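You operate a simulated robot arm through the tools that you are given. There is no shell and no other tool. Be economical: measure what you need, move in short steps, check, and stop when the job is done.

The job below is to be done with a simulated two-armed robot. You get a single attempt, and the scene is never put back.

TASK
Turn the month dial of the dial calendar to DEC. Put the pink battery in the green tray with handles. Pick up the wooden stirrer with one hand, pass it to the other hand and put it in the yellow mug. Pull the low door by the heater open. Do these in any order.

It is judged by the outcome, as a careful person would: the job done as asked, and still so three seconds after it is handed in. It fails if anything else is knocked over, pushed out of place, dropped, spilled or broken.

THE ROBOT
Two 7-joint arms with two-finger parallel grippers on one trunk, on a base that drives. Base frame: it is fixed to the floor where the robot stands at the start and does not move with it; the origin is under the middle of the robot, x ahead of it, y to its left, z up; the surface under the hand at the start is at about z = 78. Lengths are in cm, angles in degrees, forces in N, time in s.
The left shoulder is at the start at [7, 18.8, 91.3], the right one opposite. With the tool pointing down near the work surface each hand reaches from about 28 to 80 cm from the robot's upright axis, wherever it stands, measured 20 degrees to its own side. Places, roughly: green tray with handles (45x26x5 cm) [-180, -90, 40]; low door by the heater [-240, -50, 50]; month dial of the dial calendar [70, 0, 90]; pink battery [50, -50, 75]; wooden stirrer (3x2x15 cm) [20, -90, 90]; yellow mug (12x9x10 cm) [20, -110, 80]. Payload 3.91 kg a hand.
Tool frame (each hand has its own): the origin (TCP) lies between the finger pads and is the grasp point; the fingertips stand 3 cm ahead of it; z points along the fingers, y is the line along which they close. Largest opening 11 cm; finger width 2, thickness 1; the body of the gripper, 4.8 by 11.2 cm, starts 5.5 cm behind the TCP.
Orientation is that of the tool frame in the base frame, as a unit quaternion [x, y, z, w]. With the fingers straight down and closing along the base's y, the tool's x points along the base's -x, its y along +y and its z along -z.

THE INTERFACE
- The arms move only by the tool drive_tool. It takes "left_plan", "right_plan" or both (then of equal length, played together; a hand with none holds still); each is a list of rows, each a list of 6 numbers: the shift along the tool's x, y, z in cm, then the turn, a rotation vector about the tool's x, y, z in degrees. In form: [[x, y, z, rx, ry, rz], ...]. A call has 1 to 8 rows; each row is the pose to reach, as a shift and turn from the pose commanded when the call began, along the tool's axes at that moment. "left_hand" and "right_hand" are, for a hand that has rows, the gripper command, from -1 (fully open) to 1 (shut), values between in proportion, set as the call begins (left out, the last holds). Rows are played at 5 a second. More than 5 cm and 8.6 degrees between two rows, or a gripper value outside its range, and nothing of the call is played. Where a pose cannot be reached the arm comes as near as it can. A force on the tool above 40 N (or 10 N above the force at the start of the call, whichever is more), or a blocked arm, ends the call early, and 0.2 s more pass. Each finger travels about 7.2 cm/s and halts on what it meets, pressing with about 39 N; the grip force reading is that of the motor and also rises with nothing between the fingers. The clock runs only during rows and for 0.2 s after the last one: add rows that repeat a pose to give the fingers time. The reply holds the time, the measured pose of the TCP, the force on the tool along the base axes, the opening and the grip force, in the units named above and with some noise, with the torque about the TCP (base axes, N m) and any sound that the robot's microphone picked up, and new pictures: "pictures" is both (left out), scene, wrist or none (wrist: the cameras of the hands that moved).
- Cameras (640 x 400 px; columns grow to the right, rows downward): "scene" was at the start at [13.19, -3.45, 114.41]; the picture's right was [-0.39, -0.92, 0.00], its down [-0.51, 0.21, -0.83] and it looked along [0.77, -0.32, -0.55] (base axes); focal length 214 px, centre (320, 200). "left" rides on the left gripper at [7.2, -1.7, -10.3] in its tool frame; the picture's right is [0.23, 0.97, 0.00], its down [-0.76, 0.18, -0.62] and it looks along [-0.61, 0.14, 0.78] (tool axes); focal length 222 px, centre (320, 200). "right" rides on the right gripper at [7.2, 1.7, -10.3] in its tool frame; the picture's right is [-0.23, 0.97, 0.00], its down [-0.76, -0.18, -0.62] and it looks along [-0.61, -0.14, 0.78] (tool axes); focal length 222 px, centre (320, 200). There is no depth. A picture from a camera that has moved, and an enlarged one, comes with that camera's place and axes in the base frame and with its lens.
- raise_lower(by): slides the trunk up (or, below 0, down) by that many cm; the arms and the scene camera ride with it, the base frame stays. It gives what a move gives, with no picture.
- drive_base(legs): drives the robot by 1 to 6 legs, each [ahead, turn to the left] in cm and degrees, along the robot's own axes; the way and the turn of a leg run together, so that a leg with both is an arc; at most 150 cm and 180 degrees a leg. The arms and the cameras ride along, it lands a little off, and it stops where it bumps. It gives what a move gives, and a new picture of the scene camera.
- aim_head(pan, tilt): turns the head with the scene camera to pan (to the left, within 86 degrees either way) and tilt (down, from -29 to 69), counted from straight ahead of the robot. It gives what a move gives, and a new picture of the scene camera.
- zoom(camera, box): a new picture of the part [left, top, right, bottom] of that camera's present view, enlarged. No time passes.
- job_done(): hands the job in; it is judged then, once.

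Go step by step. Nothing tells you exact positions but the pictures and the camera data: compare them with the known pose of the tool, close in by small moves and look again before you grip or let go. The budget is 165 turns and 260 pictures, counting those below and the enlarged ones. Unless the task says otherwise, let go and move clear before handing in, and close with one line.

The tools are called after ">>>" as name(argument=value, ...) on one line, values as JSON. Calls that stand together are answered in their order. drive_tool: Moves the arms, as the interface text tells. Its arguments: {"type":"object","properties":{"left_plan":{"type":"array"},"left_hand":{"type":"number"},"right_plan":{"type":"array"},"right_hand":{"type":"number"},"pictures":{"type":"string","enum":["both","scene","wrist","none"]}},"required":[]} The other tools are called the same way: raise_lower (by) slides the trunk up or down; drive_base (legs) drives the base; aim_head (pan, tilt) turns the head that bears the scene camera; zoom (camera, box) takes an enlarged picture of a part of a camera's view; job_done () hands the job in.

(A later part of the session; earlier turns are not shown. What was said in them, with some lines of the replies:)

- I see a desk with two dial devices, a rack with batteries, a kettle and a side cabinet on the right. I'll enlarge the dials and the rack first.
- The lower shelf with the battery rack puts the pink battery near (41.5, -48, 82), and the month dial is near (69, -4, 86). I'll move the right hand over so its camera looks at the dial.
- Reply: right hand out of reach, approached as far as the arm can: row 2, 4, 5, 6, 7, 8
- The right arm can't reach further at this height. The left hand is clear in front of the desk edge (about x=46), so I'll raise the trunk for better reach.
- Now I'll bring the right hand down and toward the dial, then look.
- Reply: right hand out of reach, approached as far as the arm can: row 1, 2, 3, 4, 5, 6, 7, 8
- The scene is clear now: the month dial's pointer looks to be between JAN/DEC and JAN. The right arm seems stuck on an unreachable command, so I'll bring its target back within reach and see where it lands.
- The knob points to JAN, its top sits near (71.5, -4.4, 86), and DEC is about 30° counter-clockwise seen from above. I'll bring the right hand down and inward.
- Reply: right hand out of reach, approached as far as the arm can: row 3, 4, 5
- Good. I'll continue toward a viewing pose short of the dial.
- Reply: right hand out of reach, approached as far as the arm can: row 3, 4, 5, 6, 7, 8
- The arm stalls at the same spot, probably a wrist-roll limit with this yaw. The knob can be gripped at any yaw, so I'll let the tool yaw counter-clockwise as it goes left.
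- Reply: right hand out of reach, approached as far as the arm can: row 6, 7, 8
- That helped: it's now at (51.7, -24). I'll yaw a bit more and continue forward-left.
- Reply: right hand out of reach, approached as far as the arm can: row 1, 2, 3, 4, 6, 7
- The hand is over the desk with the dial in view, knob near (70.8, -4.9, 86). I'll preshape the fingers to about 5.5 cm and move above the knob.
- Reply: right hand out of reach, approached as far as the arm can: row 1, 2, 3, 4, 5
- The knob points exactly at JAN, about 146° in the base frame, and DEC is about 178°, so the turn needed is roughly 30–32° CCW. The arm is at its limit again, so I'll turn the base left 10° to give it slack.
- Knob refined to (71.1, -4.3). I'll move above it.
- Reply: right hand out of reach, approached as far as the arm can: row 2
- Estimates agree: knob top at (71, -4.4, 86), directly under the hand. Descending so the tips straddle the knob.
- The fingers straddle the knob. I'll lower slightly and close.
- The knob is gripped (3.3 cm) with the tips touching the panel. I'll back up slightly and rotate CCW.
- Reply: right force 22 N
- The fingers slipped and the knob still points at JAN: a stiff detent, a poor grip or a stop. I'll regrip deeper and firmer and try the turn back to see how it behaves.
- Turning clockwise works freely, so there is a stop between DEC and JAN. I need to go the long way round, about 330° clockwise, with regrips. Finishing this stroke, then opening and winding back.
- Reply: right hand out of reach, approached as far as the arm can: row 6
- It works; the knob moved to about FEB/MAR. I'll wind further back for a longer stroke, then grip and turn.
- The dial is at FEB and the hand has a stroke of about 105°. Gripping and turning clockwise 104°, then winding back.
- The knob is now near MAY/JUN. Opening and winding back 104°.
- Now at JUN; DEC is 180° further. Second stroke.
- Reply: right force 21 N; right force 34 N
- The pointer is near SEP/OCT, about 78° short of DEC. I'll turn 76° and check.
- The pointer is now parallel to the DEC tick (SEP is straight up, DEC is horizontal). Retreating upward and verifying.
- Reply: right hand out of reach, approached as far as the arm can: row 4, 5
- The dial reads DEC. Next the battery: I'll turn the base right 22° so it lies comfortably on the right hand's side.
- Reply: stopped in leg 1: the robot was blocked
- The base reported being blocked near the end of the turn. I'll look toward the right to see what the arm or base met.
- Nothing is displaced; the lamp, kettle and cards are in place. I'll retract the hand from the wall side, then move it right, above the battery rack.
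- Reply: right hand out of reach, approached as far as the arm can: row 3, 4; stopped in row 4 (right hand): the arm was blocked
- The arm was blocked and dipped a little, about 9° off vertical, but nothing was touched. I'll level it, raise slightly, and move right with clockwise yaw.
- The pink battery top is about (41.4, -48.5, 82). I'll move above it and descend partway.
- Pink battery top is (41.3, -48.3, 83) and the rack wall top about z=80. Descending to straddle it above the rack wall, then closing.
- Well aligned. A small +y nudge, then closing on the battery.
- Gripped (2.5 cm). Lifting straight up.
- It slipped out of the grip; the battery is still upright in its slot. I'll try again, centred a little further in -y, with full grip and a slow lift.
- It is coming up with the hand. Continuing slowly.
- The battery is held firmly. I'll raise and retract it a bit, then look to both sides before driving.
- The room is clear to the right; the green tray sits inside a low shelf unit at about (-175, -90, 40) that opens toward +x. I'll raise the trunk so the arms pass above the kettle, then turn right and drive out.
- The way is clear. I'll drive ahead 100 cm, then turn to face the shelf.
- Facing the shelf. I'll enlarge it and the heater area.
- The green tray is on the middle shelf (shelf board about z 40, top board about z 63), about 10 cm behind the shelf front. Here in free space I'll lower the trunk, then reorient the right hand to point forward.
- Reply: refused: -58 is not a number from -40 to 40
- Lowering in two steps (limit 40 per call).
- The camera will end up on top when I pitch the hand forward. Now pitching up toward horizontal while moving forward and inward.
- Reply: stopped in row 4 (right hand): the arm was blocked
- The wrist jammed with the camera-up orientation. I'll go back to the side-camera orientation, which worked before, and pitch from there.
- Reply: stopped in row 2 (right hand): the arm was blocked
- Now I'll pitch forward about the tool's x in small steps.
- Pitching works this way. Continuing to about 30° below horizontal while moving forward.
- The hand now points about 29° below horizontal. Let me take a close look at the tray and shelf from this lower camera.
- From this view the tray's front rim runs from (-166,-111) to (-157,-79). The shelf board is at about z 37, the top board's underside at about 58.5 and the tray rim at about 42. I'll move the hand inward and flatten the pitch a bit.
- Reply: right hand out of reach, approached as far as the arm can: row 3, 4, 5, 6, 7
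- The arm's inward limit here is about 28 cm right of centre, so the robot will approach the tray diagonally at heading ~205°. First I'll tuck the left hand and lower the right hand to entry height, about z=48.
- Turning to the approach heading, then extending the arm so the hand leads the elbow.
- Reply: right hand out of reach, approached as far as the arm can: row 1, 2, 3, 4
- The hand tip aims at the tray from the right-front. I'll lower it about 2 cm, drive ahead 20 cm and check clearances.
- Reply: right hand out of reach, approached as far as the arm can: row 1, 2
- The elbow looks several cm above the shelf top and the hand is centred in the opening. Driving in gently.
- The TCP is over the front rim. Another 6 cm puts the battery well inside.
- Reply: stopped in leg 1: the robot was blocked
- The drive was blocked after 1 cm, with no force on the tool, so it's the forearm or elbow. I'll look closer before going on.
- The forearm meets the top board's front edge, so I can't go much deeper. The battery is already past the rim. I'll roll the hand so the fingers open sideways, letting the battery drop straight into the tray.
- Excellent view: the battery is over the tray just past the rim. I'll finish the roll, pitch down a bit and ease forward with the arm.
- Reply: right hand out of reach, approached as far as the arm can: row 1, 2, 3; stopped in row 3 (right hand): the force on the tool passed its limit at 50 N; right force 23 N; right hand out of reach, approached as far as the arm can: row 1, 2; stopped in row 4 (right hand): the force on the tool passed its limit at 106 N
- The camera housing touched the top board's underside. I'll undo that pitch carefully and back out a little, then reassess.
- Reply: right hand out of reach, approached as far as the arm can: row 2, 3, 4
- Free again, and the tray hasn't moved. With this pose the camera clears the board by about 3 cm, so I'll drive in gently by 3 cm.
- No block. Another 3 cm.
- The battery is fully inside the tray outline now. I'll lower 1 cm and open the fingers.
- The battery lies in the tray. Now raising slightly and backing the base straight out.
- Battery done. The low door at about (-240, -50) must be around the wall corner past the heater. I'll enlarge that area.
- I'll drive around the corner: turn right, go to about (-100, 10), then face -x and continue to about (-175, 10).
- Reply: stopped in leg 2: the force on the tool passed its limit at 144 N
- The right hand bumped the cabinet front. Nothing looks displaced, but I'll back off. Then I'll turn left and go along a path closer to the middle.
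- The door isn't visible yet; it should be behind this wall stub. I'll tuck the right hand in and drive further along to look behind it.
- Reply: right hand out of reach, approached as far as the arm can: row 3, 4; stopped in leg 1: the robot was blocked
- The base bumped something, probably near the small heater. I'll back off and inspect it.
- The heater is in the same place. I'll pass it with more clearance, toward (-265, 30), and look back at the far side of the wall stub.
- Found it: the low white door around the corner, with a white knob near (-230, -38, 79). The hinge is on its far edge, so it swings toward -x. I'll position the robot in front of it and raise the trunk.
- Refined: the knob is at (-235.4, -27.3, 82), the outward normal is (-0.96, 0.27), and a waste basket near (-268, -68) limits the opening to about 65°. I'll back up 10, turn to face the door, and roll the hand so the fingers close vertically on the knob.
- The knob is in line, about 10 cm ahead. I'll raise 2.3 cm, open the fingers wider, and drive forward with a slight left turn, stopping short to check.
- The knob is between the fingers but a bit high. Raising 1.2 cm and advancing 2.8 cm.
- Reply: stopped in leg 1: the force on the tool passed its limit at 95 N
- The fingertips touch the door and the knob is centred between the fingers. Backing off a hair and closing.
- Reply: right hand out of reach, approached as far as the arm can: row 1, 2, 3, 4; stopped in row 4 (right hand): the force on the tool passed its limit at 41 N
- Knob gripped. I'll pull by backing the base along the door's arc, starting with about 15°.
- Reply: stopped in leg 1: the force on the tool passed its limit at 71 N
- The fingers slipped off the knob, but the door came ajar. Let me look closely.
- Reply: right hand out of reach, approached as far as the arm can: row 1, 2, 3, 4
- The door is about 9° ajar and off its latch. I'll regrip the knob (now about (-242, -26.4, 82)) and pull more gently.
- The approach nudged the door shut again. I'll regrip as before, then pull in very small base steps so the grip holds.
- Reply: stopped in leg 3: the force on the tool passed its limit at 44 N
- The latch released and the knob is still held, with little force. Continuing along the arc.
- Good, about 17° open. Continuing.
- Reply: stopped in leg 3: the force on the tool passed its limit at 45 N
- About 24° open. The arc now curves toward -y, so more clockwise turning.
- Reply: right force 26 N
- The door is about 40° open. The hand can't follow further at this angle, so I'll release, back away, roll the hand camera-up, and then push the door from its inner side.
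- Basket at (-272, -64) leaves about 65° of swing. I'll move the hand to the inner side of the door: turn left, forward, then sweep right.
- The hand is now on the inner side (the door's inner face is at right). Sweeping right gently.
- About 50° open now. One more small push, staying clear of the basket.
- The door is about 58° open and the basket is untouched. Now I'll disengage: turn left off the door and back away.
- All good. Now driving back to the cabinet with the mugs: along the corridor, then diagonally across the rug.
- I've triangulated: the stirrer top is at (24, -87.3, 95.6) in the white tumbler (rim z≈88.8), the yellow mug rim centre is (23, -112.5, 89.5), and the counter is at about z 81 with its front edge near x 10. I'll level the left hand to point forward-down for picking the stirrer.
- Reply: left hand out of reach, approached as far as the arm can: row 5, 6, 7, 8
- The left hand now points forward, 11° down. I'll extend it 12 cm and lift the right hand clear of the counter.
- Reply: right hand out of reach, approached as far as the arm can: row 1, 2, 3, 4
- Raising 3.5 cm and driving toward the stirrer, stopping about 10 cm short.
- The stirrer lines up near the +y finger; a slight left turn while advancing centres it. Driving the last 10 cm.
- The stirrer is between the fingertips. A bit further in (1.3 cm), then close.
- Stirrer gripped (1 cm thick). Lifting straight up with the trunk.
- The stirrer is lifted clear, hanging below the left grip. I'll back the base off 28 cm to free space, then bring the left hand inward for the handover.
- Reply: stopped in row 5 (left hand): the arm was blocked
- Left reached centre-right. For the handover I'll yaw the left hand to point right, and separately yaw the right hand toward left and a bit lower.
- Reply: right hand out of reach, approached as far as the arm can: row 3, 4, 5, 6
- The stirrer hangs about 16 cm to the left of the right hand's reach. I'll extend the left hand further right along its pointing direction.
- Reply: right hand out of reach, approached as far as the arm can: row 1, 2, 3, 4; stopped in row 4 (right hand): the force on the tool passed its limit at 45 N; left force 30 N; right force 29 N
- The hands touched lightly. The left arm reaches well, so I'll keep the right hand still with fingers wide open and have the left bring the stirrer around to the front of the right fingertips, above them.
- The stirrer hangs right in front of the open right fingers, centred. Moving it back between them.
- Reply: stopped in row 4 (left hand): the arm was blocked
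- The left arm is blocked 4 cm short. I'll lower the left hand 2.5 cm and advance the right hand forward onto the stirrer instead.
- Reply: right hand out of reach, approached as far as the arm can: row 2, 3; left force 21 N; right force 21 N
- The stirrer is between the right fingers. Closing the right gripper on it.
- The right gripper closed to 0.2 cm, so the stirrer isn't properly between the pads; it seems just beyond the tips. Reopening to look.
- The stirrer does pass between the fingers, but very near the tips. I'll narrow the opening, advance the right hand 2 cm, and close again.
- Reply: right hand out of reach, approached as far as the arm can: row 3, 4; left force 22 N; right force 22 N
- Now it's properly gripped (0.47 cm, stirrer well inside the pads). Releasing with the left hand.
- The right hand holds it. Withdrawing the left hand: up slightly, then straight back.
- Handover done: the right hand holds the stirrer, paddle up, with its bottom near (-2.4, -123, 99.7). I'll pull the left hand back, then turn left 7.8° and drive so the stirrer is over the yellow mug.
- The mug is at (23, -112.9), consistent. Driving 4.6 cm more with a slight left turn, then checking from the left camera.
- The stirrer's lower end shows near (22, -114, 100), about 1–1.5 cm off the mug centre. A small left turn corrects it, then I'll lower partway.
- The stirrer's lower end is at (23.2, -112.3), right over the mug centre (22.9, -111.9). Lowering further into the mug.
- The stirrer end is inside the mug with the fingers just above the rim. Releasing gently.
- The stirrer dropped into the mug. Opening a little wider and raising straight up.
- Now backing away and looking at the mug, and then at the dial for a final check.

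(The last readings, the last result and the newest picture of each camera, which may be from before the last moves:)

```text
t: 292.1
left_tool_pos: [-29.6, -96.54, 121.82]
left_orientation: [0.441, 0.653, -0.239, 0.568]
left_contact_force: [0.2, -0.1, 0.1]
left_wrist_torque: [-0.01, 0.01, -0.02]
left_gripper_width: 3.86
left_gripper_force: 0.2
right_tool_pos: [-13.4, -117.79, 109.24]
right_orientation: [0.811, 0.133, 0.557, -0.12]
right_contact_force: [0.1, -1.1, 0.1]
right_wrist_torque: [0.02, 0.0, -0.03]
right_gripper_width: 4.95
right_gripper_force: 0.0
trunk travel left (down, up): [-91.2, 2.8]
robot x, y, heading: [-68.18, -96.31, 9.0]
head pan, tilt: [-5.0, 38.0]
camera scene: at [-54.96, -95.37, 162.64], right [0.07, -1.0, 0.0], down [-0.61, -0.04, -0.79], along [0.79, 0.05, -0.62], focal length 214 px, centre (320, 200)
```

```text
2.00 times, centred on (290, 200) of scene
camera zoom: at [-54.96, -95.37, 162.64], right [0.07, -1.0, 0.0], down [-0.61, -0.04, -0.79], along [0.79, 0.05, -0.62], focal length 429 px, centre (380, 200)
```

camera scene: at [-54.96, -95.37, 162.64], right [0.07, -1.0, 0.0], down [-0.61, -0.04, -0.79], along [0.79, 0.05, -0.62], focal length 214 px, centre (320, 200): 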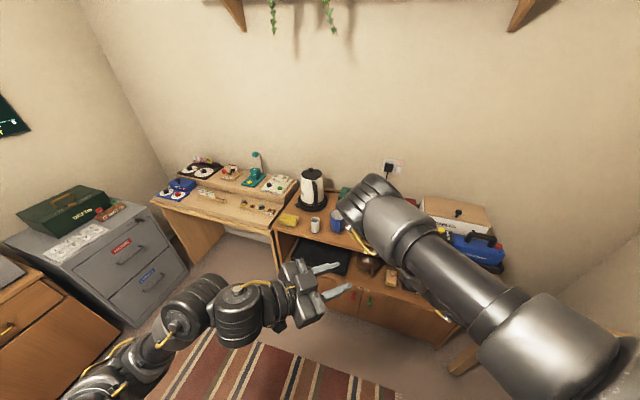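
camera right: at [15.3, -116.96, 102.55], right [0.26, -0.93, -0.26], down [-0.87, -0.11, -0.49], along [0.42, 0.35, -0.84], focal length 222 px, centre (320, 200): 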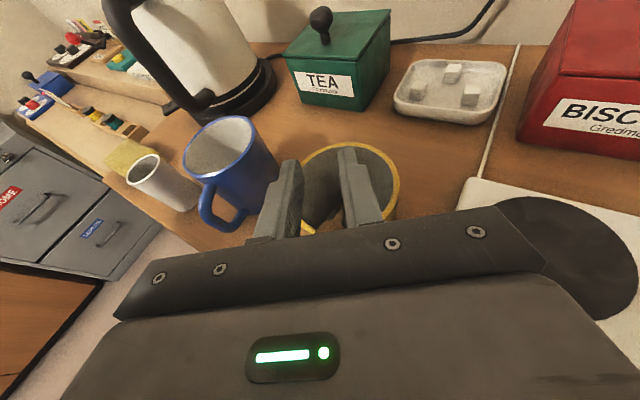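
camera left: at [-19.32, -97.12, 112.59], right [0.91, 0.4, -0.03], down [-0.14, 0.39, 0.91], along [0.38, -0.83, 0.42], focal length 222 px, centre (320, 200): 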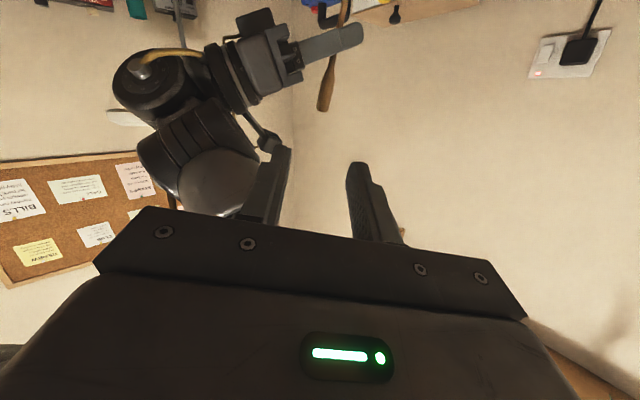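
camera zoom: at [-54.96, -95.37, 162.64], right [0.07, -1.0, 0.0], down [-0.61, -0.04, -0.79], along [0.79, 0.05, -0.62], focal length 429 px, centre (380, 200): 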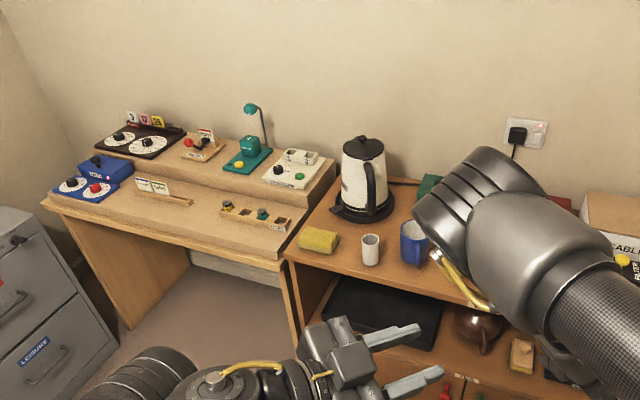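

>>> drive_base(legs=[[0, -25]])

>>> aim_head(pan=20, tilt=38)

>>> zoom(camera="scene", box=[220, 130, 420, 260])

```text
t: 293.7
left_tool_pos: [-32.89, -112.57, 121.9]
left_orientation: [0.57, 0.544, -0.354, 0.504]
left_contact_force: [-0.2, 0.8, 0.2]
left_wrist_torque: [-0.02, -0.01, -0.01]
left_gripper_width: 3.85
left_gripper_force: 0.2
right_tool_pos: [-26.92, -138.73, 109.13]
right_orientation: [0.821, -0.043, 0.57, 0.002]
right_contact_force: [0.4, -0.6, 0.1]
right_wrist_torque: [0.03, -0.01, 0.02]
right_gripper_width: 4.94
right_gripper_force: 0.1
trunk travel left (down, up): [-91.2, 2.8]
robot x, y, heading: [-68.27, -96.71, -15.5]
head pan, tilt: [-5.0, 38.0]
camera scene: at [-55.49, -101.01, 162.63], right [-0.35, -0.94, 0.0], down [-0.58, 0.22, -0.79], along [0.74, -0.28, -0.62], focal length 214 px, centre (320, 200)
```

scene: 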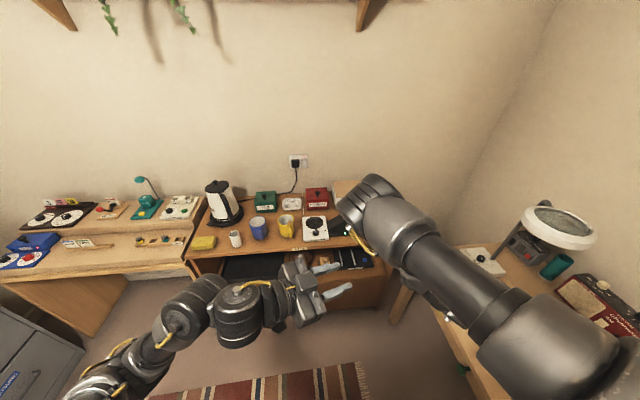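

```text
t: 294.6
left_tool_pos: [-32.9, -112.66, 121.72]
left_orientation: [0.569, 0.545, -0.354, 0.504]
left_contact_force: [0.2, 0.1, 0.2]
left_wrist_torque: [-0.01, 0.01, 0.0]
left_gripper_width: 3.85
left_gripper_force: 0.0
right_tool_pos: [-27.01, -138.64, 109.16]
right_orientation: [0.821, -0.043, 0.57, 0.002]
right_contact_force: [0.4, 0.7, 0.2]
right_wrist_torque: [0.0, 0.0, 0.0]
right_gripper_width: 4.96
right_gripper_force: 0.1
trunk travel left (down, up): [-91.2, 2.8]
robot x, y, heading: [-68.44, -96.73, -15.6]
head pan, tilt: [20.0, 38.0]
camera scene: at [-55.0, -97.44, 162.63], right [0.08, -1.0, 0.0], down [-0.61, -0.05, -0.79], along [0.79, 0.06, -0.62], focal length 214 px, centre (320, 200)
```

scene: 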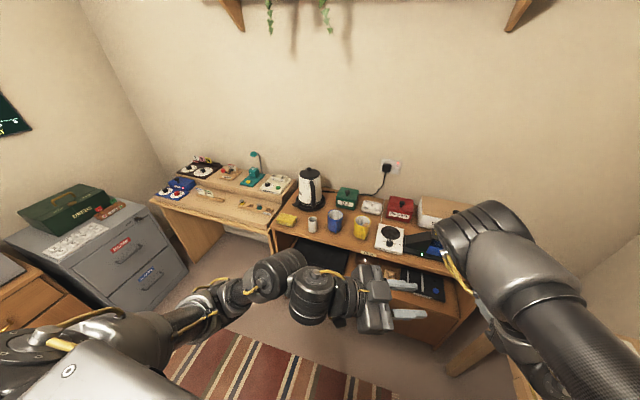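

```text
3.08 times, centred on (320, 195) of scene
camera zoom: at [-55.0, -97.44, 162.63], right [0.08, -1.0, 0.0], down [-0.61, -0.05, -0.79], along [0.79, 0.06, -0.62], focal length 660 px, centre (320, 215)
```

zoom: 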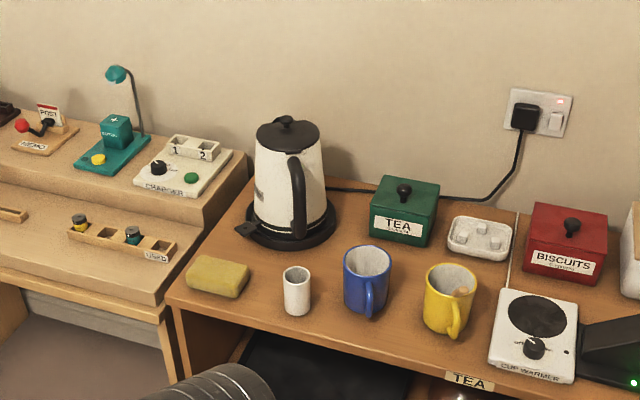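

>>> zoom(camera="scene", box=[335, 200, 385, 250])

>>> zoom(camera="scene", box=[150, 140, 250, 210])

>>> zoom(camera="right", box=[0, 0, 640, 240])

```text
8.00 times, centred on (360, 225) of scene
camera zoom: at [-55.0, -97.44, 162.63], right [0.08, -1.0, 0.0], down [-0.61, -0.05, -0.79], along [0.79, 0.06, -0.62], focal length 1716 px, centre (0, 0)
```

zoom: 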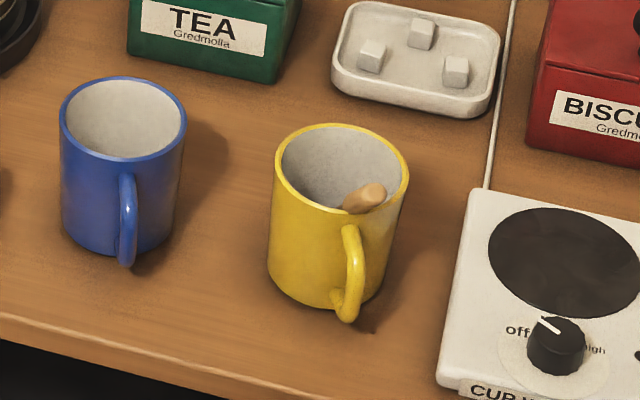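

```text
5.71 times, centred on (200, 175) of scene
camera zoom: at [-55.0, -97.44, 162.63], right [0.08, -1.0, 0.0], down [-0.61, -0.05, -0.79], along [0.79, 0.06, -0.62], focal length 1226 px, centre (1006, 343)
```

zoom: 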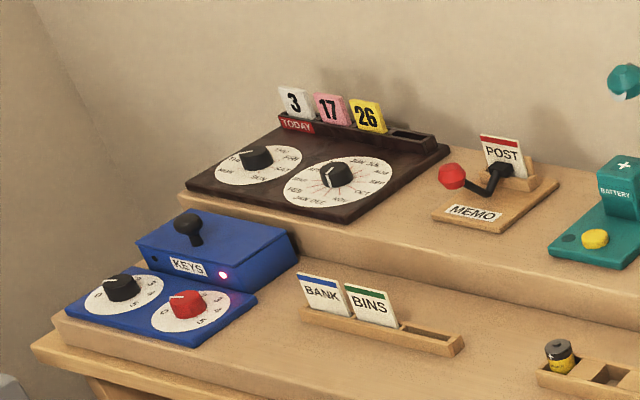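

```text
1.00 times, centred on (320, 120) of right (not enlarged: the box is as wide or as high as the picture)
camera zoom: at [-34.36, -140.42, 119.54], right [-0.15, -0.95, -0.26], down [-0.83, 0.26, -0.49], along [0.53, 0.14, -0.84], focal length 222 px, centre (320, 280)
```

zoom: 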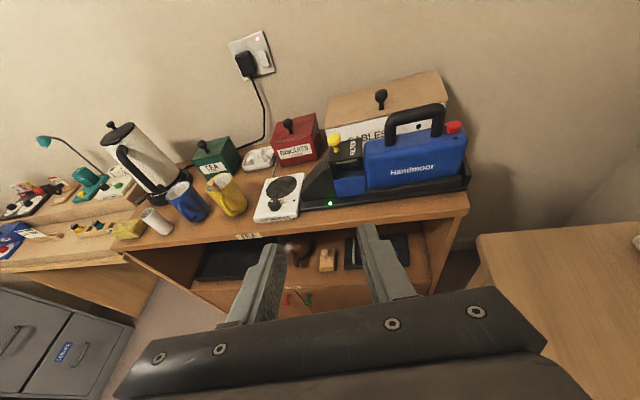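

>>> job_done()

```text
The job is handed in.
```

All four tasks are done and the job is handed in: the month dial reads DEC, the pink battery lies in the green tray, the stirrer went from the left hand to the right hand and into the yellow mug, and the low door stands about 58° open. I stopped the door there to clear the waste basket. Along the way the right hand once hit the cabinet front hard, the base touched something near the heater, and the hand pressed on the shelf's top board. I saw nothing out of place afterwards.
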